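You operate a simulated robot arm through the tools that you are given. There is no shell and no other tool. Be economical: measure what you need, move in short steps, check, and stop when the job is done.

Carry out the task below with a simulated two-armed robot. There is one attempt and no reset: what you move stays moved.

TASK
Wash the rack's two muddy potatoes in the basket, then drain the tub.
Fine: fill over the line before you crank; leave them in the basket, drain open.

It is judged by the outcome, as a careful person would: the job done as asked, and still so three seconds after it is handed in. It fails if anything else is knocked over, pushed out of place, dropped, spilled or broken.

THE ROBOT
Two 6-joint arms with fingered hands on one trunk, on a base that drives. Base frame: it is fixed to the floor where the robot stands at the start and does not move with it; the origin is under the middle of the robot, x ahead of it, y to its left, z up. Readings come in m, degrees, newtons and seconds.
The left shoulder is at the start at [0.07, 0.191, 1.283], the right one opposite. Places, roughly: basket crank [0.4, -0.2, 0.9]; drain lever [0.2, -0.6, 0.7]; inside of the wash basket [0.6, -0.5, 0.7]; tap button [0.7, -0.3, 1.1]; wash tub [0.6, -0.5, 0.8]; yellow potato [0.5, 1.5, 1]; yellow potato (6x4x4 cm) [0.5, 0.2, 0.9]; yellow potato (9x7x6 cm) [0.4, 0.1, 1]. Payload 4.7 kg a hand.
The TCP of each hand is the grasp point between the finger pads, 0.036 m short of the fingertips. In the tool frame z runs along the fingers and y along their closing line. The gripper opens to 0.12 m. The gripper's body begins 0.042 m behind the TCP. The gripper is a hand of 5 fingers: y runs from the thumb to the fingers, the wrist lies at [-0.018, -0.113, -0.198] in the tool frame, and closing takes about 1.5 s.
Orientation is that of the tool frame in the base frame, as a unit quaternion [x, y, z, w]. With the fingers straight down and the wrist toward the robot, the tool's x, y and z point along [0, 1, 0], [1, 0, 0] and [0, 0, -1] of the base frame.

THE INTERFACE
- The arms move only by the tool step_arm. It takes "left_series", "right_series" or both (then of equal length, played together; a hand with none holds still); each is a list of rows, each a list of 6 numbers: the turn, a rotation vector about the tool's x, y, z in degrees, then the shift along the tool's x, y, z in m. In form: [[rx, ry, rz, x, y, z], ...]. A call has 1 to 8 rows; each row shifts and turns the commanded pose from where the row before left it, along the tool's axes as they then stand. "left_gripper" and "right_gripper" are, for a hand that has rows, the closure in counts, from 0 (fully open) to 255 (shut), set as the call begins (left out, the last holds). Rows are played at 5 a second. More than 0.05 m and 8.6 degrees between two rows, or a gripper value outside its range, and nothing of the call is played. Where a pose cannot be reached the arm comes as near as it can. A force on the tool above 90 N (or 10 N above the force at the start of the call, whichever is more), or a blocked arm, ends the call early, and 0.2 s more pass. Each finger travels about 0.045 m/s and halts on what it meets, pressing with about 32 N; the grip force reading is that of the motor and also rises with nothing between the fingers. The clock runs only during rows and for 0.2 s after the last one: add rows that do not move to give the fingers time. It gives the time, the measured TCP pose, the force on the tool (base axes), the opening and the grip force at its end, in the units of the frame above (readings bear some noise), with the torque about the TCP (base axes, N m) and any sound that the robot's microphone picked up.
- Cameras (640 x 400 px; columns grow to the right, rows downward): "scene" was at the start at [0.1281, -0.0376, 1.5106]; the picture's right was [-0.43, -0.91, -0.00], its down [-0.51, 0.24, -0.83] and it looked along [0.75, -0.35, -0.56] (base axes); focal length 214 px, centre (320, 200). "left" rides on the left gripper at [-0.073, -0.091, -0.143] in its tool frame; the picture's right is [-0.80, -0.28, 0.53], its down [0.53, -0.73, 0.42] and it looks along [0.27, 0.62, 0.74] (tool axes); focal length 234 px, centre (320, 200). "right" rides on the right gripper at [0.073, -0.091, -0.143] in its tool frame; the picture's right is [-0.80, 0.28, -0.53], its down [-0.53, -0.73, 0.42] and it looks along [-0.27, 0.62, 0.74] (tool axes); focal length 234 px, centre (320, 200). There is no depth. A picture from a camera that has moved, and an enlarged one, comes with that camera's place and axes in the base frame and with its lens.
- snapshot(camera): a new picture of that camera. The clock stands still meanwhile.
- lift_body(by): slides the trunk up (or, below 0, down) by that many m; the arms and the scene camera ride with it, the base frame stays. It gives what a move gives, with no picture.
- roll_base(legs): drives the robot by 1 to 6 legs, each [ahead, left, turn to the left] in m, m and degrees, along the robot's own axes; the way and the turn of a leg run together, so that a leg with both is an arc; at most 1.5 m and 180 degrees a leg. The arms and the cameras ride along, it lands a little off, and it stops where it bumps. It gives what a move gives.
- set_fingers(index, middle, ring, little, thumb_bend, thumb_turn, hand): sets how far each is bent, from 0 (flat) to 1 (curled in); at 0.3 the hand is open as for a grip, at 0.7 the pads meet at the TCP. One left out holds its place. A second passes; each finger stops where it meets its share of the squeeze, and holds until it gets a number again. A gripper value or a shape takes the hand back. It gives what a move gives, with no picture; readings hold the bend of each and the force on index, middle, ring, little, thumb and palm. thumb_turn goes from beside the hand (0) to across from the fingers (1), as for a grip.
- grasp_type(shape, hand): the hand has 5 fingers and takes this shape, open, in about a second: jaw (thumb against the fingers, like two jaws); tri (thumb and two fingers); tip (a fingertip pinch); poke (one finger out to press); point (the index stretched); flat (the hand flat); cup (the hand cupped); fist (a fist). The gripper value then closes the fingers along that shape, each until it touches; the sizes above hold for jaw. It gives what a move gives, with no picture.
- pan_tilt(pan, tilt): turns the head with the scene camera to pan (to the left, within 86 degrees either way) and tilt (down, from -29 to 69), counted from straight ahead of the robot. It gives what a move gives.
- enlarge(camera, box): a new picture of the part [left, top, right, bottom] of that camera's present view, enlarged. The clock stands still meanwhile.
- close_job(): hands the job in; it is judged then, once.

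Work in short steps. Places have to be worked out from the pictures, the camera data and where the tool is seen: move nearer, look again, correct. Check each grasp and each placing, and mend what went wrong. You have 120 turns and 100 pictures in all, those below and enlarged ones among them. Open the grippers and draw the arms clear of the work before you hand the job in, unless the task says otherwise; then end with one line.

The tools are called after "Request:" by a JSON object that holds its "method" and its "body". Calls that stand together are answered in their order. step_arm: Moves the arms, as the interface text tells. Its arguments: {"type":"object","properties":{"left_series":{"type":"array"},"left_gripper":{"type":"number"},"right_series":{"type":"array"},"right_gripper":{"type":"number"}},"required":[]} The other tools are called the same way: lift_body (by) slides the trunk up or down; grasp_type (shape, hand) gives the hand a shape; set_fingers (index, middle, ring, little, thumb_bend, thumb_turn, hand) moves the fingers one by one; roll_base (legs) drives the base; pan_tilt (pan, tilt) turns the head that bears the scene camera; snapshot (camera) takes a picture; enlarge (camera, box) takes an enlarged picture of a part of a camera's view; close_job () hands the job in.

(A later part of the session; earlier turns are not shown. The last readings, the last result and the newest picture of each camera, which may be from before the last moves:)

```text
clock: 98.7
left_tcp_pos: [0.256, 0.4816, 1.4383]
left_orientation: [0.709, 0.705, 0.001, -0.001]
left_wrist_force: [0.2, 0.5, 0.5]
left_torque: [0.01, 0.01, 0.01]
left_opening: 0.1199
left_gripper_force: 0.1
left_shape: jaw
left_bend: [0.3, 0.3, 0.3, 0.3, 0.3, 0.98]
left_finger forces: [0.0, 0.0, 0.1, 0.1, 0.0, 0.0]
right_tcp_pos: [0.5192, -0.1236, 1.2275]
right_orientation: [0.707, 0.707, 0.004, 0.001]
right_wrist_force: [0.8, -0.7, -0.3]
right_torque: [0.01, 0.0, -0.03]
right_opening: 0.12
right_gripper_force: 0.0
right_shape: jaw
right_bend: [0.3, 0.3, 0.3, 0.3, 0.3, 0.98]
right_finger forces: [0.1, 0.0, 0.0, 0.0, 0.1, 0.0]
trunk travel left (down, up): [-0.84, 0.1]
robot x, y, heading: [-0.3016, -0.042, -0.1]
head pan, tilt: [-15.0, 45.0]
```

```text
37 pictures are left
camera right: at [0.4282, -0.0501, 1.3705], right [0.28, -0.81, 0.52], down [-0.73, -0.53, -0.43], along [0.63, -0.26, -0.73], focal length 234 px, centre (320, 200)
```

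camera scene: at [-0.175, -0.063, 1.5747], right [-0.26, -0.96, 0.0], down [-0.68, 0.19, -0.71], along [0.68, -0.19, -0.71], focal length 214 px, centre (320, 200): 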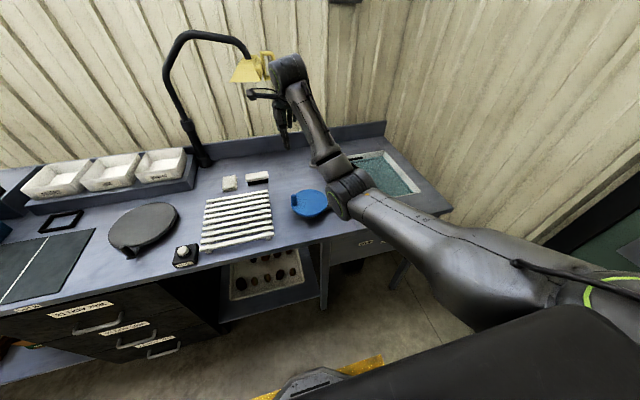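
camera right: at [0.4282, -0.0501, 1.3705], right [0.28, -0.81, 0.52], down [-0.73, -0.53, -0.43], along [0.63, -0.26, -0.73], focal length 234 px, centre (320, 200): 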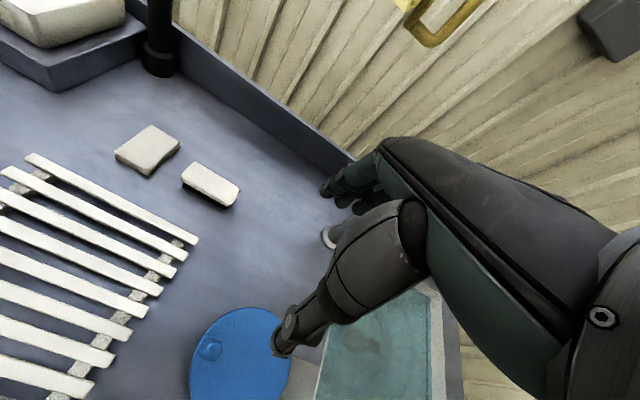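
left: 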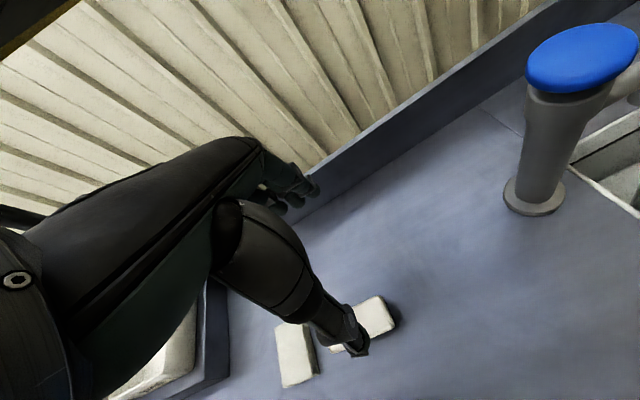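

Knob confirmed near (0.446,−0.118). Move over it and down to just above.

Request:
{"method": "step_arm", "body": {"right_series": [[0, 0, 0, 0.002, -0.019, 0.04], [0, 0, 0, 0.002, -0.018, 0.04], [0, 0, 0, 0.001, -0.018, 0.04], [0, 0, 0, 0, -0.018, 0.04]]}}

Request:
{"method": "enlarge", "body": {"camera": "scene", "box": [260, 130, 380, 230]}}

Request:
{"method": "snapshot", "body": {"camera": "right"}}

```text
clock: 99.7
left_tcp_pos: [0.2553, 0.4817, 1.4399]
left_orientation: [0.709, 0.706, 0.001, 0.0]
left_wrist_force: [-0.4, 0.8, 0.7]
left_torque: [0.0, 0.02, 0.0]
left_opening: 0.1196
left_gripper_force: 0.1
left_shape: jaw
left_bend: [0.3, 0.3, 0.3, 0.3, 0.3, 0.98]
left_finger forces: [0.0, 0.0, 0.1, 0.0, 0.1, 0.0]
right_tcp_pos: [0.4462, -0.1169, 1.0673]
right_orientation: [0.708, 0.707, 0.005, 0.002]
right_wrist_force: [-0.2, -0.2, -0.2]
right_torque: [-0.01, 0.0, -0.01]
right_opening: 0.12
right_gripper_force: 0.0
right_shape: jaw
right_bend: [0.3, 0.3, 0.3, 0.3, 0.3, 0.98]
right_finger forces: [0.1, 0.1, 0.0, 0.0, 0.0, 0.0]
trunk travel left (down, up): [-0.84, 0.1]
robot x, y, heading: [-0.304, -0.0415, -0.2]
head pan, tilt: [-15.0, 45.0]
```

```text
4.00 times, centred on (320, 180) of scene
camera zoom: at [-0.1753, -0.0626, 1.5749], right [-0.26, -0.96, 0.0], down [-0.68, 0.19, -0.71], along [0.68, -0.19, -0.71], focal length 858 px, centre (320, 280)
```

zoom: 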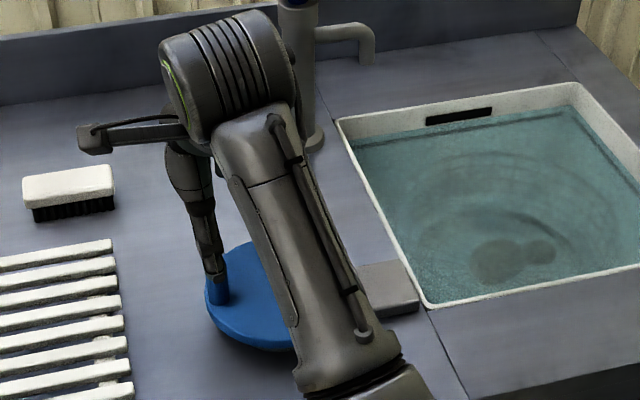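

```text
35 pictures are left
camera right: at [0.3555, -0.0438, 1.2095], right [0.28, -0.81, 0.52], down [-0.73, -0.53, -0.43], along [0.63, -0.26, -0.73], focal length 234 px, centre (320, 200)
```

right: 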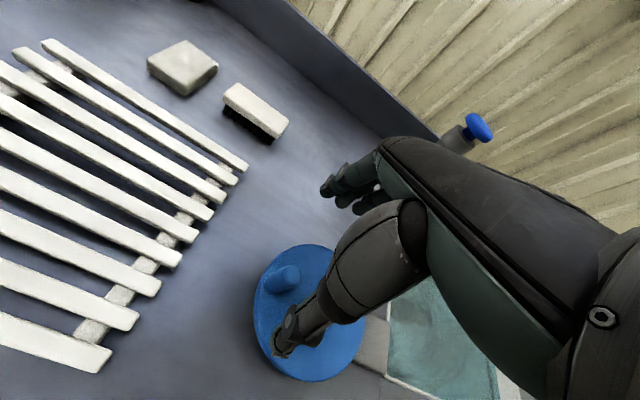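

Aligned with the knob. Descend so the finger pads surround it.

Request:
{"method": "step_arm", "body": {"right_series": [[0, 0, 0, -0.001, -0.002, 0.03], [0, 0, 0, 0, 0, 0.03], [0, 0, 0, 0, 0, 0.018]]}}

Request:
{"method": "step_arm", "body": {"right_series": [[0, 0, 0, 0, 0, 0], [0, 0, 0, 0, 0, 0], [0, 0, 0, 0, 0, 0], [0, 0, 0, 0, 0, 0], [0, 0, 0, 0, 0, 0], [0, 0, 0, 0, 0, 0], [0, 0, 0, 0, 0, 0], [0, 0, 0, 0, 0, 0]], "right_gripper": 255}}

Request:
{"method": "snapshot", "body": {"camera": "right"}}

```text
clock: 100.5
left_tcp_pos: [0.2556, 0.4805, 1.4396]
left_orientation: [0.709, 0.705, 0.001, -0.001]
left_wrist_force: [1.0, -0.3, 0.5]
left_torque: [0.01, -0.02, 0.02]
left_opening: 0.12
left_gripper_force: 0.2
left_shape: jaw
left_bend: [0.3, 0.3, 0.3, 0.3, 0.3, 0.98]
left_finger forces: [0.1, 0.1, 0.0, 0.1, 0.1, 0.0]
right_tcp_pos: [0.4455, -0.1177, 0.9887]
right_orientation: [0.707, 0.707, 0.005, 0.001]
right_wrist_force: [0.2, -0.9, 0.4]
right_torque: [0.0, 0.01, 0.01]
right_opening: 0.12
right_gripper_force: 0.0
right_shape: jaw
right_bend: [0.3, 0.3, 0.3, 0.3, 0.3, 0.98]
right_finger forces: [0.0, 0.0, 0.0, 0.1, 0.0, 0.0]
trunk travel left (down, up): [-0.84, 0.1]
robot x, y, heading: [-0.2994, -0.0455, -0.1]
head pan, tilt: [-15.0, 45.0]
```

```text
clock: 102.3
left_tcp_pos: [0.2558, 0.4814, 1.4384]
left_orientation: [0.709, 0.706, 0.001, -0.001]
left_wrist_force: [0.0, -0.1, 0.0]
left_torque: [-0.06, -0.03, -0.03]
left_opening: 0.1199
left_gripper_force: 0.1
left_shape: jaw
left_bend: [0.3, 0.3, 0.3, 0.3, 0.3, 0.98]
left_finger forces: [0.1, 0.0, 0.0, 0.1, 0.0, 0.1]
right_tcp_pos: [0.4456, -0.1174, 0.9889]
right_orientation: [0.707, 0.707, 0.003, 0.0]
right_wrist_force: [0.9, 1.1, -1.7]
right_torque: [-0.02, -0.11, 0.01]
right_opening: 0.0111
right_gripper_force: 32.2
right_shape: jaw
right_bend: [0.7, 0.7, 0.7, 0.7, 0.75, 1.0]
right_finger forces: [14.2, 11.2, 0.0, 0.1, 26.2, 0.0]
trunk travel left (down, up): [-0.84, 0.1]
robot x, y, heading: [-0.2999, -0.0401, -0.4]
head pan, tilt: [-15.0, 45.0]
```

```text
34 pictures are left
camera right: at [0.3547, -0.044, 1.1317], right [0.28, -0.81, 0.52], down [-0.73, -0.53, -0.43], along [0.62, -0.26, -0.74], focal length 234 px, centre (320, 200)
```

right: 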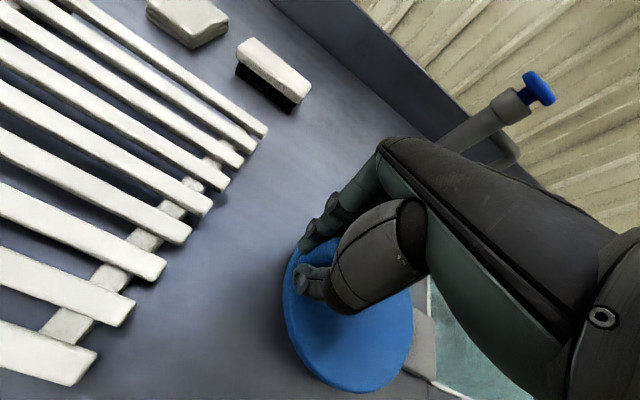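

Knob gripped. Try the first 60° of a turn and check the forces.

Request:
{"method": "step_arm", "body": {"right_series": [[0, 0, 0, -0.0038, -0.0355, 0], [0, 0, 0, -0.021, -0.0289, 0], [0, 0, 0, 0, 0, 0]]}}

Request:
{"method": "snapshot", "body": {"camera": "right"}}

```text
clock: 103.1
left_tcp_pos: [0.2584, 0.4645, 1.4434]
left_orientation: [0.711, 0.703, 0.005, -0.004]
left_wrist_force: [0.6, -1.2, -0.3]
left_torque: [0.14, 0.02, 0.03]
left_opening: 0.1198
left_gripper_force: 0.0
left_shape: jaw
left_bend: [0.3, 0.3, 0.3, 0.3, 0.3, 0.98]
left_finger forces: [0.0, 0.0, 0.0, 0.0, 0.1, 0.0]
right_tcp_pos: [0.3827, -0.1579, 0.9874]
right_orientation: [0.709, 0.705, 0.007, 0.0]
right_wrist_force: [11.8, -19.7, 16.1]
right_torque: [-0.72, -0.39, 0.18]
right_opening: 0.008
right_gripper_force: 31.1
right_shape: jaw
right_bend: [0.7, 0.69, 0.7, 0.7, 0.8, 1.0]
right_finger forces: [0.0, 16.6, 31.1, 0.1, 0.1, 0.0]
trunk travel left (down, up): [-0.84, 0.1]
robot x, y, heading: [-0.3019, -0.0447, -0.5]
head pan, tilt: [-15.0, 45.0]
```

```text
33 pictures are left
camera right: at [0.2906, -0.0846, 1.1304], right [0.27, -0.81, 0.52], down [-0.73, -0.52, -0.44], along [0.63, -0.26, -0.73], focal length 234 px, centre (320, 200)
```

right: 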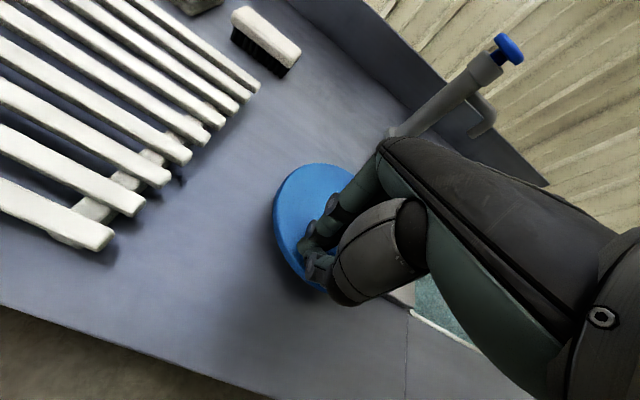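

The knob slipped along the fingers, so my circle is off. Open, lift and look at where the knob is now to refine the centre.

Request:
{"method": "step_arm", "body": {"right_series": [[0, 0, 0, 0, 0, 0], [0, 0, 0, 0, 0, 0], [0, 0, 0, 0, 0, 0], [0, 0, 0, 0, 0, 0], [0, 0, 0, 0, 0, -0.03], [0, 0, 0, 0, 0, -0.04], [0, 0, 0, 0.03, 0, -0.03], [0, 0, 0, 0.04, 0, 0]], "right_gripper": 0}}

Request:
{"method": "snapshot", "body": {"camera": "right"}}

Request:
{"method": "enlarge", "body": {"camera": "scene", "box": [270, 150, 370, 230]}}

```text
clock: 105.1
left_tcp_pos: [0.2564, 0.4794, 1.4406]
left_orientation: [0.709, 0.705, 0.002, -0.001]
left_wrist_force: [1.1, -0.3, 0.2]
left_torque: [0.04, 0.05, -0.02]
left_opening: 0.1197
left_gripper_force: 0.1
left_shape: jaw
left_bend: [0.3, 0.3, 0.3, 0.3, 0.3, 0.98]
left_finger forces: [0.0, 0.0, 0.0, 0.0, 0.0, 0.0]
right_tcp_pos: [0.3924, -0.1174, 1.0806]
right_orientation: [0.723, 0.69, -0.014, 0.023]
right_wrist_force: [-0.4, 0.2, -0.1]
right_torque: [0.03, 0.03, -0.01]
right_opening: 0.1196
right_gripper_force: 0.0
right_shape: jaw
right_bend: [0.3, 0.3, 0.3, 0.3, 0.3, 0.97]
right_finger forces: [0.1, 0.1, 0.1, 0.1, 0.0, 0.0]
trunk travel left (down, up): [-0.84, 0.1]
robot x, y, heading: [-0.3016, -0.0414, -0.1]
head pan, tilt: [-15.0, 45.0]
stopped in row 8 (right hand): the arm was blocked; the commanded pose is now the measured one
```

```text
32 pictures are left
camera right: at [0.3035, -0.0327, 1.2186], right [0.23, -0.79, 0.57], down [-0.75, -0.52, -0.41], along [0.62, -0.33, -0.71], focal length 234 px, centre (320, 200)
```

right: 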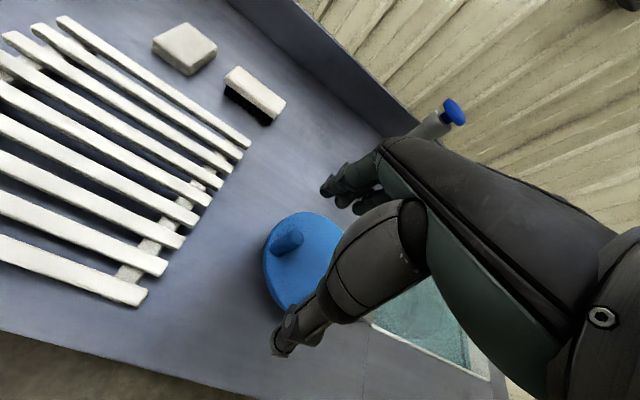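

```text
5.00 times, centred on (320, 190) of scene
camera zoom: at [-0.1746, -0.0647, 1.5747], right [-0.26, -0.96, 0.0], down [-0.68, 0.19, -0.71], along [0.68, -0.19, -0.71], focal length 1072 px, centre (320, 250)
```

zoom: 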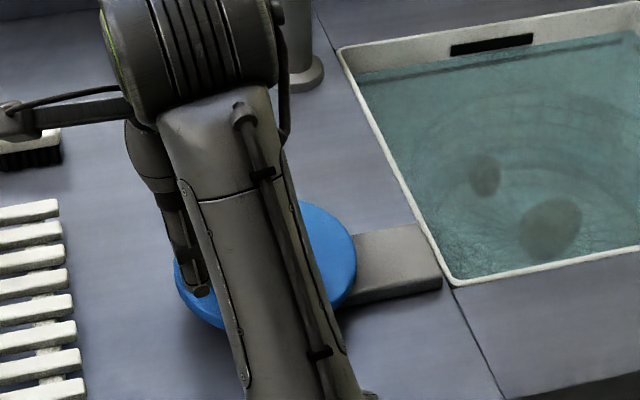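

The basket has turned some (potatoes rotated). The arm was blocked because it's near its inner reach here; back the base off 0.12 m and raise the hand for a clean look at the wheel.

Request:
{"method": "roll_base", "body": {"legs": [[-0.12, 0, 0]]}}

Request:
{"method": "snapshot", "body": {"camera": "scene"}}

Request:
{"method": "snapshot", "body": {"camera": "right"}}

```text
clock: 106.4
left_tcp_pos: [0.139, 0.4819, 1.4381]
left_orientation: [0.709, 0.705, 0.001, -0.001]
left_wrist_force: [0.6, 0.0, -1.2]
left_torque: [-0.03, 0.04, 0.02]
left_opening: 0.1198
left_gripper_force: 0.0
left_shape: jaw
left_bend: [0.3, 0.3, 0.3, 0.3, 0.3, 0.98]
left_finger forces: [0.0, 0.0, 0.0, 0.1, 0.0, 0.1]
right_tcp_pos: [0.2736, -0.1168, 1.0801]
right_orientation: [0.723, 0.69, -0.014, 0.022]
right_wrist_force: [0.5, -0.1, -0.3]
right_torque: [0.02, 0.0, 0.02]
right_opening: 0.1198
right_gripper_force: 0.2
right_shape: jaw
right_bend: [0.3, 0.3, 0.3, 0.3, 0.3, 0.97]
right_finger forces: [0.0, 0.0, 0.0, 0.1, 0.0, 0.1]
trunk travel left (down, up): [-0.84, 0.1]
robot x, y, heading: [-0.4217, -0.0442, -0.2]
head pan, tilt: [-15.0, 45.0]
```

```text
30 pictures are left
camera scene: at [-0.2922, -0.0623, 1.5745], right [-0.26, -0.96, 0.0], down [-0.68, 0.19, -0.71], along [0.68, -0.19, -0.71], focal length 214 px, centre (320, 200)
```

scene: 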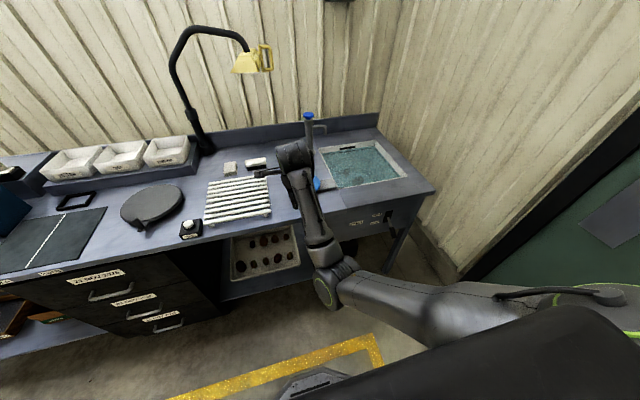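

```text
29 pictures are left
camera right: at [0.1853, -0.0304, 1.2174], right [0.24, -0.79, 0.57], down [-0.75, -0.52, -0.41], along [0.61, -0.33, -0.72], focal length 234 px, centre (320, 200)
```

right: 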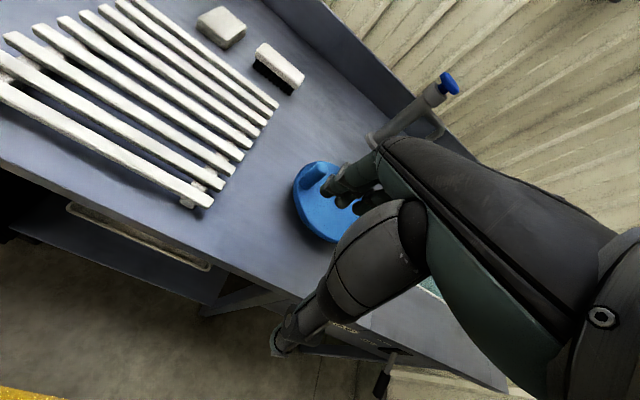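

The knob now sits at ≈(0.42,−0.113); centre ≈(0.431,−0.185), r≈0.07. I turned it too fast (geared load), so I'll re-grip a bit deeper and go slower. First reposition above the knob.

Request:
{"method": "roll_base", "body": {"legs": [[0.05, 0, 0]]}}

Request:
{"method": "step_arm", "body": {"right_series": [[0.65, 2.92, -2.67, 0, 0.03, -0.01], [0, 0, 0, 0, 0.035, 0], [0, 0, 0, 0.002, 0.03, 0]]}}

Request:
{"method": "snapshot", "body": {"camera": "right"}}

```text
clock: 107.3
left_tcp_pos: [0.1764, 0.4817, 1.444]
left_orientation: [0.709, 0.706, 0.003, 0.002]
left_wrist_force: [-1.3, 1.3, 0.1]
left_torque: [0.03, -0.07, 0.0]
left_opening: 0.1198
left_gripper_force: 0.1
left_shape: jaw
left_bend: [0.3, 0.3, 0.3, 0.3, 0.3, 0.98]
left_finger forces: [0.0, 0.0, 0.0, 0.0, 0.1, 0.1]
right_tcp_pos: [0.3157, -0.1166, 1.0865]
right_orientation: [0.724, 0.69, -0.011, 0.026]
right_wrist_force: [-0.1, 0.0, -0.2]
right_torque: [0.0, -0.08, -0.04]
right_opening: 0.1199
right_gripper_force: 0.0
right_shape: jaw
right_bend: [0.3, 0.3, 0.3, 0.3, 0.3, 0.97]
right_finger forces: [0.0, 0.0, 0.0, 0.0, 0.0, 0.0]
trunk travel left (down, up): [-0.84, 0.1]
robot x, y, heading: [-0.3717, -0.0409, -0.1]
head pan, tilt: [-15.0, 45.0]
```

```text
clock: 108.1
left_tcp_pos: [0.1882, 0.4831, 1.4371]
left_orientation: [0.709, 0.706, 0.0, -0.001]
left_wrist_force: [1.3, 0.6, -1.0]
left_torque: [-0.01, 0.04, -0.02]
left_opening: 0.1199
left_gripper_force: 0.1
left_shape: jaw
left_bend: [0.3, 0.3, 0.3, 0.3, 0.3, 0.98]
left_finger forces: [0.0, 0.0, 0.1, 0.1, 0.1, 0.0]
right_tcp_pos: [0.4187, -0.1137, 1.0886]
right_orientation: [0.707, 0.707, 0.0, 0.0]
right_wrist_force: [0.6, 0.3, 0.0]
right_torque: [0.03, 0.05, 0.04]
right_opening: 0.1198
right_gripper_force: 0.1
right_shape: jaw
right_bend: [0.3, 0.3, 0.3, 0.3, 0.3, 0.98]
right_finger forces: [0.0, 0.0, 0.0, 0.1, 0.1, 0.1]
trunk travel left (down, up): [-0.84, 0.1]
robot x, y, heading: [-0.374, -0.0395, -0.4]
head pan, tilt: [-15.0, 45.0]
```

```text
28 pictures are left
camera right: at [0.3279, -0.0401, 1.2317], right [0.28, -0.8, 0.53], down [-0.73, -0.53, -0.42], along [0.62, -0.27, -0.74], focal length 234 px, centre (320, 200)
```

right: 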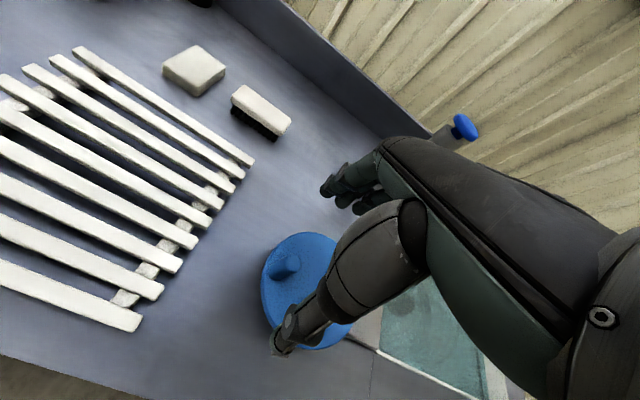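

Knob at (0.421,−0.118). Descend a bit deeper this time and grip.

Request:
{"method": "step_arm", "body": {"right_series": [[0, 0, 0, -0.004, 0.002, 0.04], [0, 0, 0, 0, 0, 0.04], [0, 0, 0, 0, 0, 0.018], [0, 0, 0, 0, 0, 0.008]]}}

Request:
{"method": "step_arm", "body": {"right_series": [[0, 0, 0, 0, 0, 0], [0, 0, 0, 0, 0, 0], [0, 0, 0, 0, 0, 0], [0, 0, 0, 0, 0, 0], [0, 0, 0, 0, 0, 0], [0, 0, 0, 0, 0, 0], [0, 0, 0, 0, 0, 0], [0, 0, 0, 0, 0, 0]], "right_gripper": 255}}

```text
clock: 109.1
left_tcp_pos: [0.1849, 0.4817, 1.4403]
left_orientation: [0.708, 0.706, 0.001, 0.001]
left_wrist_force: [-0.2, 0.3, -0.1]
left_torque: [0.01, 0.01, -0.01]
left_opening: 0.1197
left_gripper_force: 0.0
left_shape: jaw
left_bend: [0.3, 0.3, 0.3, 0.3, 0.3, 0.98]
left_finger forces: [0.0, 0.1, 0.0, 0.1, 0.0, 0.0]
right_tcp_pos: [0.4192, -0.1197, 0.9838]
right_orientation: [0.707, 0.708, 0.001, 0.0]
right_wrist_force: [-0.6, 0.0, 0.4]
right_torque: [-0.01, 0.0, 0.02]
right_opening: 0.1197
right_gripper_force: 0.1
right_shape: jaw
right_bend: [0.3, 0.3, 0.3, 0.3, 0.3, 0.98]
right_finger forces: [0.0, 0.1, 0.0, 0.1, 0.0, 0.0]
trunk travel left (down, up): [-0.84, 0.1]
robot x, y, heading: [-0.3709, -0.04, -0.2]
head pan, tilt: [-15.0, 45.0]
```

```text
clock: 110.9
left_tcp_pos: [0.1863, 0.483, 1.4384]
left_orientation: [0.709, 0.706, 0.001, 0.0]
left_wrist_force: [0.0, -0.3, -0.1]
left_torque: [-0.01, -0.02, 0.0]
left_opening: 0.12
left_gripper_force: 0.1
left_shape: jaw
left_bend: [0.3, 0.3, 0.3, 0.3, 0.3, 0.98]
left_finger forces: [0.0, 0.1, 0.0, 0.0, 0.1, 0.0]
right_tcp_pos: [0.4197, -0.118, 0.9848]
right_orientation: [0.707, 0.708, 0.001, 0.0]
right_wrist_force: [-0.2, 2.4, -1.7]
right_torque: [0.02, -0.07, -0.01]
right_opening: 0.0135
right_gripper_force: 31.8
right_shape: jaw
right_bend: [0.74, 0.55, 0.6, 0.57, 0.7, 1.0]
right_finger forces: [12.9, 11.2, 0.1, 0.0, 23.1, 0.0]
trunk travel left (down, up): [-0.84, 0.1]
robot x, y, heading: [-0.3732, -0.0443, -0.2]
head pan, tilt: [-15.0, 45.0]
```

Knob in the groove between index, middle and thumb. Turn slowly 60° and check.

Request:
{"method": "step_arm", "body": {"right_series": [[0, 0, 0, -0.0052, -0.0164, 0], [0, 0, 0, -0.0092, -0.0145, 0], [0, 0, 0, -0.0127, -0.0117, 0], [0, 0, 0, -0.0153, -0.0079, 0]]}}

Request:
{"method": "snapshot", "body": {"camera": "right"}}

```text
clock: 111.9
left_tcp_pos: [0.1842, 0.479, 1.4405]
left_orientation: [0.71, 0.705, 0.002, 0.0]
left_wrist_force: [-0.7, -0.4, 0.0]
left_torque: [0.01, -0.01, 0.01]
left_opening: 0.1199
left_gripper_force: 0.1
left_shape: jaw
left_bend: [0.3, 0.3, 0.3, 0.3, 0.3, 0.98]
left_finger forces: [0.1, 0.0, 0.1, 0.0, 0.0, 0.0]
right_tcp_pos: [0.3657, -0.1696, 0.9846]
right_orientation: [0.71, 0.704, -0.003, 0.003]
right_wrist_force: [-15.1, -9.7, -2.4]
right_torque: [-0.17, 0.35, -0.12]
right_opening: 0.0119
right_gripper_force: 31.4
right_shape: jaw
right_bend: [0.75, 0.53, 0.6, 0.57, 0.69, 1.0]
right_finger forces: [4.9, 9.5, 0.0, 0.1, 30.7, 0.0]
trunk travel left (down, up): [-0.84, 0.1]
robot x, y, heading: [-0.373, -0.0434, -0.4]
head pan, tilt: [-15.0, 45.0]
```

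```text
27 pictures are left
camera right: at [0.2756, -0.0932, 1.1263], right [0.27, -0.8, 0.53], down [-0.74, -0.53, -0.42], along [0.62, -0.28, -0.74], focal length 234 px, centre (320, 200)
```

right: 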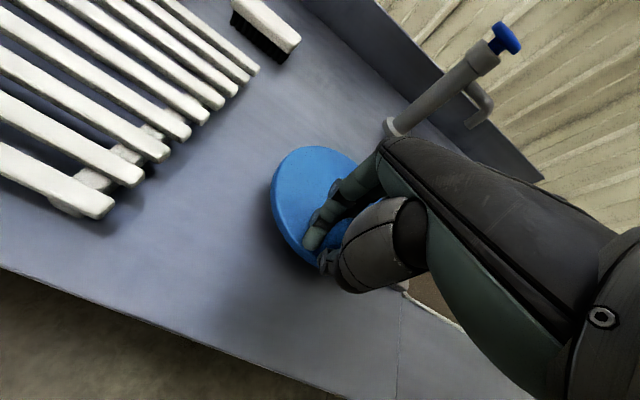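

It's holding and following (fitted centre (0.433,−0.186), r 0.068). Continue around the next 115°.

Request:
{"method": "step_arm", "body": {"right_series": [[0, 0, 0, -0.0192, -0.0044, 0], [0, 0, 0, -0.0177, 0.0007, 0], [0, 0, 0, -0.0169, 0.0054, 0], [0, 0, 0, -0.015, 0.0095, 0], [0, 0, 0, -0.012, 0.0131, 0], [0, 0, 0, -0.0082, 0.0157, 0], [0, 0, 0, -0.0038, 0.0174, 0], [0, 0, 0, 0.0007, 0.0177, 0]]}}

Request:
{"method": "snapshot", "body": {"camera": "right"}}

```text
clock: 113.7
left_tcp_pos: [0.1838, 0.491, 1.4363]
left_orientation: [0.708, 0.706, -0.001, 0.001]
left_wrist_force: [-0.2, -0.5, 0.1]
left_torque: [0.0, -0.01, -0.03]
left_opening: 0.12
left_gripper_force: 0.1
left_shape: jaw
left_bend: [0.3, 0.3, 0.3, 0.3, 0.3, 0.98]
left_finger forces: [0.0, 0.0, 0.0, 0.0, 0.1, 0.0]
right_tcp_pos: [0.4422, -0.2391, 0.9843]
right_orientation: [0.703, 0.711, 0.001, -0.004]
right_wrist_force: [-23.8, 44.4, -18.2]
right_torque: [-1.08, -0.73, 1.6]
right_opening: 0.0112
right_gripper_force: 31.9
right_shape: jaw
right_bend: [0.75, 0.49, 0.6, 0.57, 0.72, 1.0]
right_finger forces: [73.5, 21.2, 0.0, 0.0, 27.1, 0.0]
trunk travel left (down, up): [-0.84, 0.1]
robot x, y, heading: [-0.3748, -0.0445, -0.1]
head pan, tilt: [-15.0, 45.0]
```

```text
26 pictures are left
camera right: at [0.351, -0.1672, 1.1284], right [0.29, -0.8, 0.52], down [-0.73, -0.54, -0.42], along [0.62, -0.26, -0.74], focal length 234 px, centre (320, 200)
```

right: 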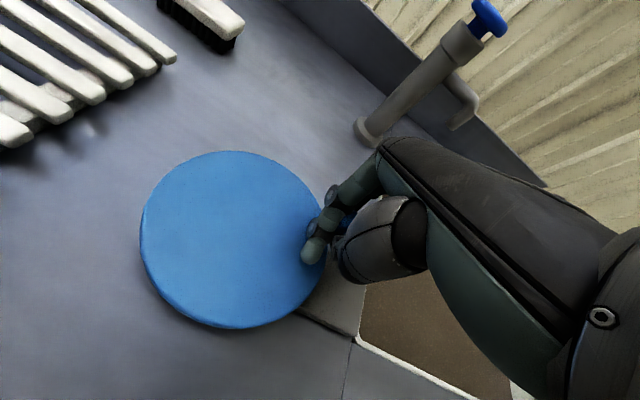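

The water is turning brown — the wash is working. Refit: centre (0.4275,−0.179), r≈0.0625. Continue with the corrected circle.

Request:
{"method": "step_arm", "body": {"right_series": [[0, 0, 0, 0.0194, 0.0145, 0], [0, 0, 0, 0.0099, 0.0129, 0], [0, 0, 0, 0.0129, 0.0099, 0], [0, 0, 0, 0.0151, 0.0063, 0], [0, 0, 0, 0.0162, 0.0021, 0], [0, 0, 0, 0.0162, -0.0021, 0], [0, 0, 0, 0.0151, -0.0063, 0], [0, 0, 0, 0.0129, -0.0099, 0]]}}

Request:
{"method": "step_arm", "body": {"right_series": [[0, 0, 0, 0.0099, -0.0129, 0], [0, 0, 0, 0.0063, -0.0151, 0], [0, 0, 0, 0.0021, -0.0162, 0], [0, 0, 0, -0.0021, -0.0162, 0], [0, 0, 0, -0.0063, -0.0151, 0], [0, 0, 0, -0.0099, -0.0129, 0], [0, 0, 0, -0.0129, -0.0099, 0], [0, 0, 0, -0.0151, -0.0063, 0]]}}

Request:
{"method": "snapshot", "body": {"camera": "right"}}

```text
clock: 115.5
left_tcp_pos: [0.1835, 0.4816, 1.4405]
left_orientation: [0.708, 0.706, 0.002, 0.0]
left_wrist_force: [0.1, 0.0, 0.5]
left_torque: [-0.01, -0.01, -0.01]
left_opening: 0.12
left_gripper_force: 0.1
left_shape: jaw
left_bend: [0.3, 0.3, 0.3, 0.3, 0.3, 0.98]
left_finger forces: [0.0, 0.0, 0.0, 0.0, 0.0, 0.1]
right_tcp_pos: [0.4688, -0.1336, 0.9877]
right_orientation: [0.706, 0.708, 0.002, -0.001]
right_wrist_force: [-6.7, -6.3, -11.8]
right_torque: [-0.13, -0.41, 0.41]
right_opening: 0.0092
right_gripper_force: 32.2
right_shape: jaw
right_bend: [0.76, 0.52, 0.58, 0.57, 0.71, 1.0]
right_finger forces: [33.0, 13.4, 0.0, 0.0, 38.0, 0.1]
trunk travel left (down, up): [-0.84, 0.1]
robot x, y, heading: [-0.3692, -0.0422, -0.3]
head pan, tilt: [-15.0, 45.0]
```

```text
clock: 117.3
left_tcp_pos: [0.179, 0.4799, 1.4444]
left_orientation: [0.71, 0.705, 0.003, 0.002]
left_wrist_force: [0.2, -0.6, 1.0]
left_torque: [0.07, -0.03, 0.01]
left_opening: 0.1198
left_gripper_force: 0.1
left_shape: jaw
left_bend: [0.3, 0.3, 0.3, 0.3, 0.3, 0.98]
left_finger forces: [0.0, 0.1, 0.0, 0.0, 0.1, 0.0]
right_tcp_pos: [0.3586, -0.1711, 0.9897]
right_orientation: [0.71, 0.705, -0.001, 0.005]
right_wrist_force: [-32.4, 0.3, 13.9]
right_torque: [-0.23, -0.73, 0.28]
right_opening: 0.0066
right_gripper_force: 32.1
right_shape: jaw
right_bend: [0.76, 0.54, 0.6, 0.57, 0.75, 1.0]
right_finger forces: [61.6, 8.2, 0.0, 0.0, 22.5, 0.1]
trunk travel left (down, up): [-0.84, 0.1]
robot x, y, heading: [-0.3727, -0.0416, -0.6]
head pan, tilt: [-15.0, 45.0]
```

```text
25 pictures are left
camera right: at [0.2677, -0.095, 1.1311], right [0.27, -0.8, 0.53], down [-0.74, -0.53, -0.42], along [0.62, -0.28, -0.73], focal length 234 px, centre (320, 200)
```

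right: 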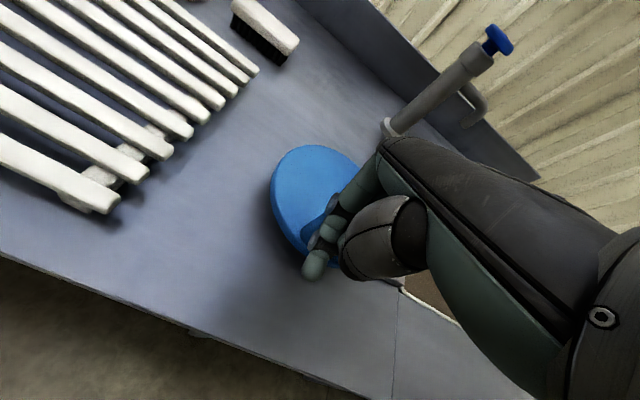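

About 1¼ turns done and the water is muddy brown, but the grip has drifted off the knob. Re-grip centred on it (≈(0.370,−0.167)).

Request:
{"method": "step_arm", "body": {"right_series": [[0, 0, 0, 0, 0, 0], [0, 0, 0, 0, 0, 0], [0, 0, 0, 0, 0, 0], [0, 0, 0, 0, 0, 0], [0, 0, 0, 0, 0, 0], [0, 0, 0, 0, 0, -0.03], [0, 0, 0, 0, 0, -0.04]], "right_gripper": 0}}

Request:
{"method": "snapshot", "body": {"camera": "right"}}

Request:
{"method": "snapshot", "body": {"camera": "scene"}}

```text
clock: 118.9
left_tcp_pos: [0.1897, 0.4787, 1.4386]
left_orientation: [0.709, 0.705, 0.001, -0.001]
left_wrist_force: [0.9, -1.3, 1.0]
left_torque: [0.05, 0.0, 0.0]
left_opening: 0.1198
left_gripper_force: 0.1
left_shape: jaw
left_bend: [0.3, 0.3, 0.3, 0.3, 0.3, 0.98]
left_finger forces: [0.0, 0.0, 0.0, 0.0, 0.0, 0.1]
right_tcp_pos: [0.3699, -0.1697, 1.0542]
right_orientation: [0.71, 0.704, 0.0, 0.001]
right_wrist_force: [0.0, -0.4, -0.1]
right_torque: [0.05, -0.04, -0.01]
right_opening: 0.12
right_gripper_force: 0.0
right_shape: jaw
right_bend: [0.3, 0.3, 0.3, 0.3, 0.3, 0.98]
right_finger forces: [0.0, 0.0, 0.0, 0.1, 0.1, 0.0]
trunk travel left (down, up): [-0.84, 0.1]
robot x, y, heading: [-0.3712, -0.0432, -0.3]
head pan, tilt: [-15.0, 45.0]
```

```text
24 pictures are left
camera right: at [0.2785, -0.0951, 1.1955], right [0.27, -0.8, 0.53], down [-0.74, -0.53, -0.42], along [0.62, -0.27, -0.74], focal length 234 px, centre (320, 200)
```

right: 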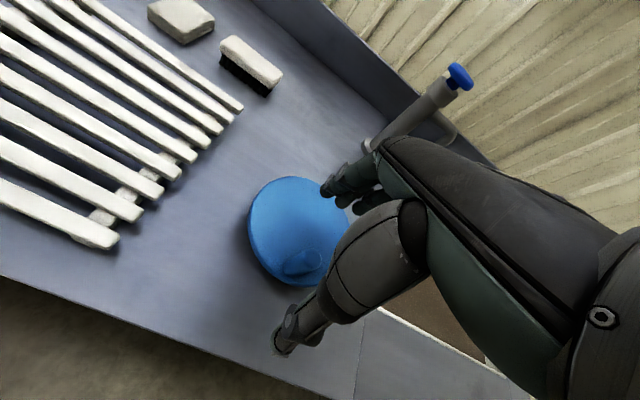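

```text
23 pictures are left
camera scene: at [-0.2418, -0.0658, 1.5742], right [-0.26, -0.96, 0.0], down [-0.68, 0.19, -0.71], along [0.68, -0.19, -0.71], focal length 214 px, centre (320, 200)
```

scene: 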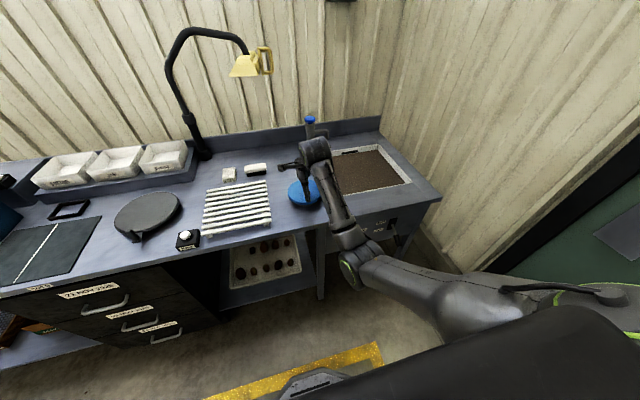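

The knob is at ≈(0.384,−0.188) now, so the true crank radius is nearer 0.055. Centre the hand on it, descend and grip.

Request:
{"method": "step_arm", "body": {"right_series": [[0, 0, 0, -0.019, 0.014, 0], [0, 0, 0, 0, 0, 0.04], [0, 0, 0, 0, 0, 0.033]]}}

Request:
{"method": "snapshot", "body": {"camera": "right"}}

Request:
{"method": "step_arm", "body": {"right_series": [[0, 0, 0, 0, 0, 0], [0, 0, 0, 0, 0, 0], [0, 0, 0, 0, 0, 0], [0, 0, 0, 0, 0, 0], [0, 0, 0, 0, 0, 0], [0, 0, 0, 0, 0, 0], [0, 0, 0, 0, 0, 0], [0, 0, 0, 0, 0, 0]], "right_gripper": 255}}

Request:
{"method": "snapshot", "body": {"camera": "right"}}

```text
clock: 119.7
left_tcp_pos: [0.183, 0.4818, 1.4392]
left_orientation: [0.708, 0.706, 0.001, 0.0]
left_wrist_force: [-0.2, 0.5, 0.0]
left_torque: [-0.02, -0.01, -0.02]
left_opening: 0.1199
left_gripper_force: 0.1
left_shape: jaw
left_bend: [0.3, 0.3, 0.3, 0.3, 0.3, 0.98]
left_finger forces: [0.0, 0.1, 0.0, 0.0, 0.1, 0.0]
right_tcp_pos: [0.3799, -0.1832, 0.9841]
right_orientation: [0.707, 0.708, 0.001, 0.002]
right_wrist_force: [0.1, 0.1, 1.0]
right_torque: [-0.02, -0.02, 0.0]
right_opening: 0.1198
right_gripper_force: 0.0
right_shape: jaw
right_bend: [0.3, 0.3, 0.3, 0.3, 0.3, 0.98]
right_finger forces: [0.1, 0.0, 0.0, 0.0, 0.1, 0.0]
trunk travel left (down, up): [-0.84, 0.1]
robot x, y, heading: [-0.3699, -0.0431, -0.3]
head pan, tilt: [-15.0, 45.0]
```

```text
22 pictures are left
camera right: at [0.2891, -0.1085, 1.1253], right [0.28, -0.8, 0.53], down [-0.73, -0.53, -0.43], along [0.62, -0.27, -0.74], focal length 234 px, centre (320, 200)
```

right: 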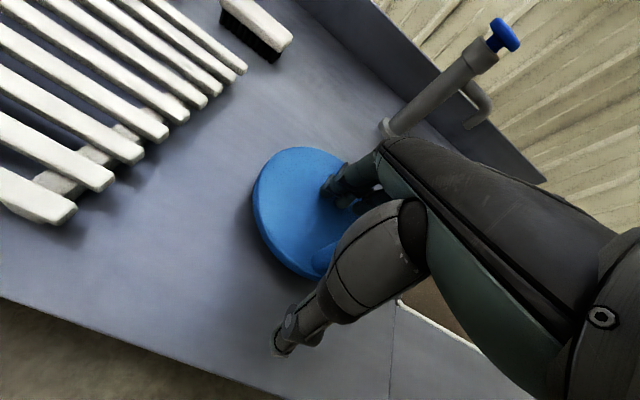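

```text
clock: 121.5
left_tcp_pos: [0.1847, 0.4819, 1.4406]
left_orientation: [0.708, 0.706, 0.001, 0.001]
left_wrist_force: [0.0, 0.3, -0.5]
left_torque: [-0.01, -0.01, 0.0]
left_opening: 0.1199
left_gripper_force: 0.0
left_shape: jaw
left_bend: [0.3, 0.3, 0.3, 0.3, 0.3, 0.98]
left_finger forces: [0.0, 0.1, 0.1, 0.1, 0.0, 0.0]
right_tcp_pos: [0.3801, -0.1822, 0.9848]
right_orientation: [0.707, 0.707, 0.003, 0.002]
right_wrist_force: [-0.9, 0.3, 6.9]
right_torque: [0.09, -0.12, -0.04]
right_opening: 0.007
right_gripper_force: 32.7
right_shape: jaw
right_bend: [0.68, 0.44, 0.56, 0.52, 0.56, 1.0]
right_finger forces: [0.0, 0.0, 0.1, 0.0, 0.8, 0.1]
trunk travel left (down, up): [-0.84, 0.1]
robot x, y, heading: [-0.3734, -0.0432, -0.3]
head pan, tilt: [-15.0, 45.0]
```

```text
21 pictures are left
camera right: at [0.2893, -0.1088, 1.1264], right [0.28, -0.8, 0.53], down [-0.73, -0.53, -0.43], along [0.62, -0.27, -0.73], focal length 234 px, centre (320, 200)
```

right: 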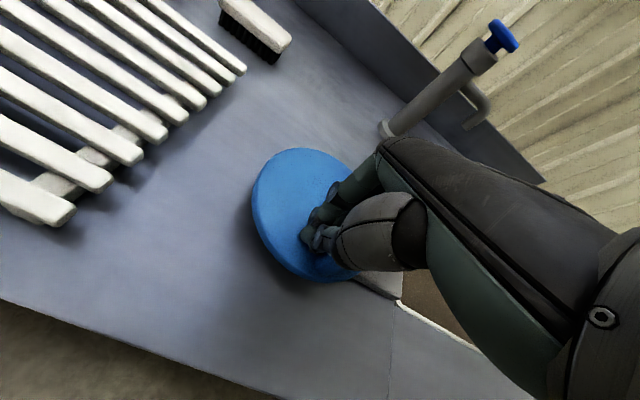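

Finger bends (middle .44, thumb .56 instead of ~.7) suggest the knob is caught between thumb and middle finger. Try a slow 60° and look.

Request:
{"method": "step_arm", "body": {"right_series": [[0, 0, 0, -0.0136, -0.0003, 0], [0, 0, 0, -0.0112, 0.0077, 0], [0, 0, 0, -0.0088, 0.0103, 0], [0, 0, 0, -0.0059, 0.0122, 0]]}}

Request:
{"method": "snapshot", "body": {"camera": "right"}}

```text
clock: 122.5
left_tcp_pos: [0.1865, 0.4828, 1.4381]
left_orientation: [0.709, 0.705, 0.0, -0.001]
left_wrist_force: [0.4, -0.6, -0.3]
left_torque: [0.01, 0.01, 0.03]
left_opening: 0.1198
left_gripper_force: 0.0
left_shape: jaw
left_bend: [0.3, 0.3, 0.3, 0.3, 0.3, 0.98]
left_finger forces: [0.1, 0.0, 0.0, 0.0, 0.0, 0.1]
right_tcp_pos: [0.4109, -0.2221, 0.9835]
right_orientation: [0.708, 0.706, 0.0, 0.002]
right_wrist_force: [7.7, 2.3, 2.0]
right_torque: [0.02, -0.21, 0.22]
right_opening: 0.0074
right_gripper_force: 31.8
right_shape: jaw
right_bend: [0.7, 0.44, 0.49, 0.52, 0.59, 1.0]
right_finger forces: [0.0, 0.0, 4.5, 0.0, 0.0, 0.0]
trunk travel left (down, up): [-0.84, 0.1]
robot x, y, heading: [-0.3715, -0.0386, -0.1]
head pan, tilt: [-15.0, 45.0]
```

```text
20 pictures are left
camera right: at [0.3205, -0.1486, 1.1247], right [0.28, -0.8, 0.53], down [-0.73, -0.53, -0.43], along [0.62, -0.27, -0.73], focal length 234 px, centre (320, 200)
```

right: 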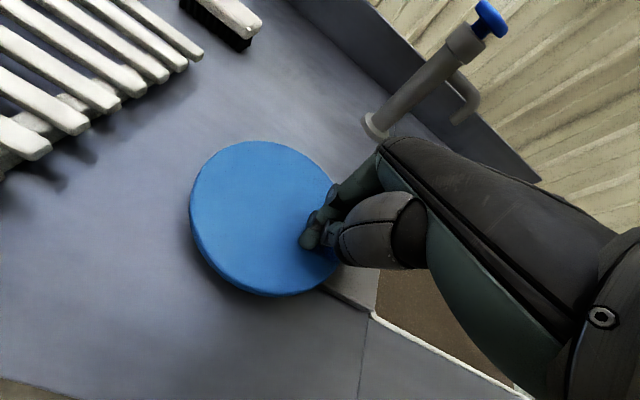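

The knob is moving along with the hand. Continue 120°.

Request:
{"method": "step_arm", "body": {"right_series": [[0, 0, 0, -0.0024, 0.0134, 0], [0, 0, 0, 0.001, 0.0135, 0], [0, 0, 0, 0.0046, 0.0128, 0], [0, 0, 0, 0.0077, 0.0112, 0], [0, 0, 0, 0.0103, 0.0088, 0], [0, 0, 0, 0.0122, 0.0059, 0], [0, 0, 0, 0.0134, 0.0024, 0], [0, 0, 0, 0.0135, -0.001, 0]]}}

Request:
{"method": "snapshot", "body": {"camera": "right"}}

```text
clock: 124.3
left_tcp_pos: [0.1857, 0.4819, 1.4397]
left_orientation: [0.708, 0.706, 0.001, 0.0]
left_wrist_force: [-0.6, -0.5, -0.1]
left_torque: [-0.03, 0.03, 0.02]
left_opening: 0.1197
left_gripper_force: 0.0
left_shape: jaw
left_bend: [0.3, 0.3, 0.3, 0.3, 0.3, 0.98]
left_finger forces: [0.1, 0.0, 0.0, 0.1, 0.0, 0.0]
right_tcp_pos: [0.478, -0.1612, 0.9833]
right_orientation: [0.707, 0.707, 0.001, 0.001]
right_wrist_force: [0.9, 0.3, 0.6]
right_torque: [-0.02, 0.01, 0.03]
right_opening: 0.0073
right_gripper_force: 31.7
right_shape: jaw
right_bend: [0.7, 0.45, 0.57, 0.52, 0.61, 1.0]
right_finger forces: [0.1, 0.0, 0.1, 0.1, 0.0, 0.1]
trunk travel left (down, up): [-0.84, 0.1]
robot x, y, heading: [-0.3718, -0.0404, -0.1]
head pan, tilt: [-15.0, 45.0]
```

```text
19 pictures are left
camera right: at [0.3864, -0.0871, 1.125], right [0.28, -0.8, 0.53], down [-0.73, -0.53, -0.43], along [0.62, -0.27, -0.74], focal length 234 px, centre (320, 200)
```

right: 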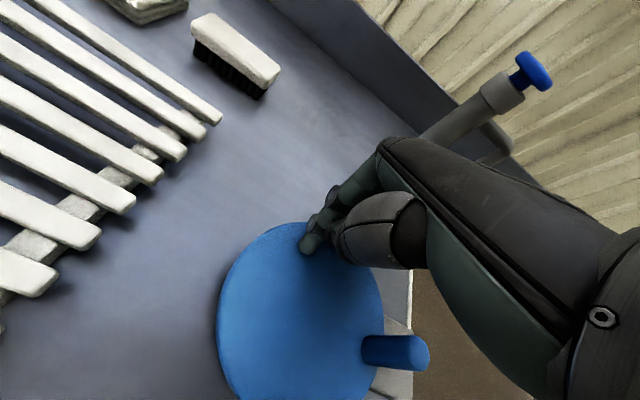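

The knob was left behind at ≈(0.431,−0.250) — clear view now; centre ≈(0.431,−0.185), r≈0.065. Open, lift and re-grip directly on it.

Request:
{"method": "step_arm", "body": {"right_series": [[0, 0, 0, 0, 0, -0.035], [0, 0, 0, 0, 0, -0.035], [0, 0, 0, -0.03, -0.016, 0], [0, 0, 0, -0.03, -0.016, 0], [0, 0, 0, -0.029, -0.015, 0], [0, 0, 0, 0, 0, 0]], "right_gripper": 0}}

Request:
{"method": "snapshot", "body": {"camera": "right"}}

```text
clock: 125.7
left_tcp_pos: [0.1853, 0.482, 1.4403]
left_orientation: [0.709, 0.705, 0.0, 0.0]
left_wrist_force: [0.5, 0.1, 0.5]
left_torque: [0.01, 0.01, 0.0]
left_opening: 0.1199
left_gripper_force: 0.0
left_shape: jaw
left_bend: [0.3, 0.3, 0.3, 0.3, 0.3, 0.98]
left_finger forces: [0.0, 0.0, 0.1, 0.1, 0.0, 0.0]
right_tcp_pos: [0.4298, -0.2516, 1.0524]
right_orientation: [0.707, 0.707, 0.0, 0.0]
right_wrist_force: [0.4, -0.8, 0.2]
right_torque: [-0.03, -0.02, 0.0]
right_opening: 0.1198
right_gripper_force: 0.2
right_shape: jaw
right_bend: [0.3, 0.3, 0.3, 0.3, 0.3, 0.98]
right_finger forces: [0.0, 0.0, 0.0, 0.0, 0.0, 0.0]
trunk travel left (down, up): [-0.84, 0.1]
robot x, y, heading: [-0.3708, -0.042, -0.1]
head pan, tilt: [-15.0, 45.0]
```

```text
18 pictures are left
camera right: at [0.339, -0.1772, 1.1956], right [0.28, -0.8, 0.53], down [-0.73, -0.53, -0.43], along [0.62, -0.27, -0.74], focal length 234 px, centre (320, 200)
```

right: 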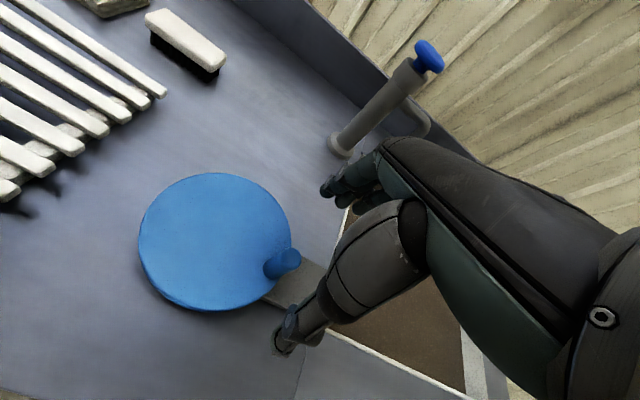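

Knob clearly at (0.431,−0.245). Descend onto it and close.

Request:
{"method": "step_arm", "body": {"right_series": [[0, 0, 0, 0.007, 0.001, 0.03], [0, 0, 0, 0, 0, 0.03], [0, 0, 0, 0, 0, 0.01]]}}

Request:
{"method": "step_arm", "body": {"right_series": [[0, 0, 0, 0, 0, 0], [0, 0, 0, 0, 0, 0], [0, 0, 0, 0, 0, 0], [0, 0, 0, 0, 0, 0], [0, 0, 0, 0, 0, 0], [0, 0, 0, 0, 0, 0], [0, 0, 0, 0, 0, 0], [0, 0, 0, 0, 0, 0]], "right_gripper": 255}}

```text
clock: 126.5
left_tcp_pos: [0.1846, 0.481, 1.4386]
left_orientation: [0.708, 0.706, 0.001, 0.0]
left_wrist_force: [0.2, 0.0, -0.2]
left_torque: [-0.01, 0.04, 0.01]
left_opening: 0.1197
left_gripper_force: 0.0
left_shape: jaw
left_bend: [0.3, 0.3, 0.3, 0.3, 0.3, 0.98]
left_finger forces: [0.1, 0.0, 0.1, 0.0, 0.0, 0.1]
right_tcp_pos: [0.4302, -0.2438, 0.9821]
right_orientation: [0.707, 0.707, 0.0, 0.001]
right_wrist_force: [0.3, -0.7, 0.2]
right_torque: [0.04, 0.02, 0.01]
right_opening: 0.1197
right_gripper_force: 0.1
right_shape: jaw
right_bend: [0.3, 0.3, 0.3, 0.3, 0.3, 0.98]
right_finger forces: [0.0, 0.0, 0.1, 0.0, 0.0, 0.1]
trunk travel left (down, up): [-0.84, 0.1]
robot x, y, heading: [-0.37, -0.0435, -0.0]
head pan, tilt: [-15.0, 45.0]
```

```text
clock: 128.3
left_tcp_pos: [0.1843, 0.4799, 1.4408]
left_orientation: [0.709, 0.705, 0.001, 0.0]
left_wrist_force: [0.9, 0.5, 0.0]
left_torque: [0.01, -0.01, -0.03]
left_opening: 0.1197
left_gripper_force: 0.1
left_shape: jaw
left_bend: [0.3, 0.3, 0.3, 0.3, 0.3, 0.98]
left_finger forces: [0.0, 0.0, 0.1, 0.0, 0.0, 0.1]
right_tcp_pos: [0.4304, -0.2458, 0.9846]
right_orientation: [0.708, 0.706, 0.003, 0.002]
right_wrist_force: [2.2, -9.2, 11.9]
right_torque: [-0.02, -0.51, -0.16]
right_opening: 0.0103
right_gripper_force: 32.3
right_shape: jaw
right_bend: [0.69, 0.74, 0.7, 0.7, 0.74, 1.0]
right_finger forces: [33.4, 2.3, 0.0, 0.0, 26.7, 0.1]
trunk travel left (down, up): [-0.84, 0.1]
robot x, y, heading: [-0.3726, -0.0461, -0.3]
head pan, tilt: [-15.0, 45.0]
```

Gripped between index and thumb. Turn slowly 120°.

Request:
{"method": "step_arm", "body": {"right_series": [[0, 0, 0, 0.0022, 0.0166, 0], [0, 0, 0, 0.0064, 0.0154, 0], [0, 0, 0, 0.0101, 0.0133, 0], [0, 0, 0, 0.0133, 0.0101, 0], [0, 0, 0, 0.0154, 0.0064, 0], [0, 0, 0, 0.0166, 0.0022, 0], [0, 0, 0, 0.0166, -0.0022, 0], [0, 0, 0, 0.0154, -0.0064, 0]]}}

Request:
{"method": "snapshot", "body": {"camera": "right"}}

```text
clock: 130.1
left_tcp_pos: [0.1851, 0.4883, 1.4375]
left_orientation: [0.708, 0.706, 0.001, 0.001]
left_wrist_force: [-0.3, 0.6, 0.5]
left_torque: [-0.03, -0.07, 0.01]
left_opening: 0.1197
left_gripper_force: 0.0
left_shape: jaw
left_bend: [0.3, 0.3, 0.3, 0.3, 0.3, 0.98]
left_finger forces: [0.1, 0.1, 0.1, 0.0, 0.0, 0.0]
right_tcp_pos: [0.4845, -0.1399, 0.9789]
right_orientation: [0.705, 0.709, 0.0, -0.004]
right_wrist_force: [2.0, 8.4, -16.4]
right_torque: [-0.01, -0.57, 0.76]
right_opening: 0.0089
right_gripper_force: 32.3
right_shape: jaw
right_bend: [0.7, 0.56, 0.66, 0.7, 0.75, 1.0]
right_finger forces: [51.4, 25.2, 0.0, 0.0, 50.8, 0.0]
trunk travel left (down, up): [-0.84, 0.1]
robot x, y, heading: [-0.3737, -0.0398, -0.2]
head pan, tilt: [-15.0, 45.0]
```

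```text
17 pictures are left
camera right: at [0.3944, -0.0662, 1.123], right [0.29, -0.8, 0.52], down [-0.73, -0.53, -0.42], along [0.62, -0.26, -0.74], focal length 234 px, centre (320, 200)
```

right: 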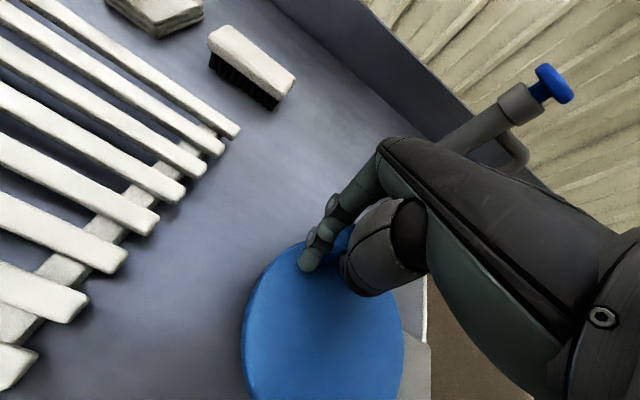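

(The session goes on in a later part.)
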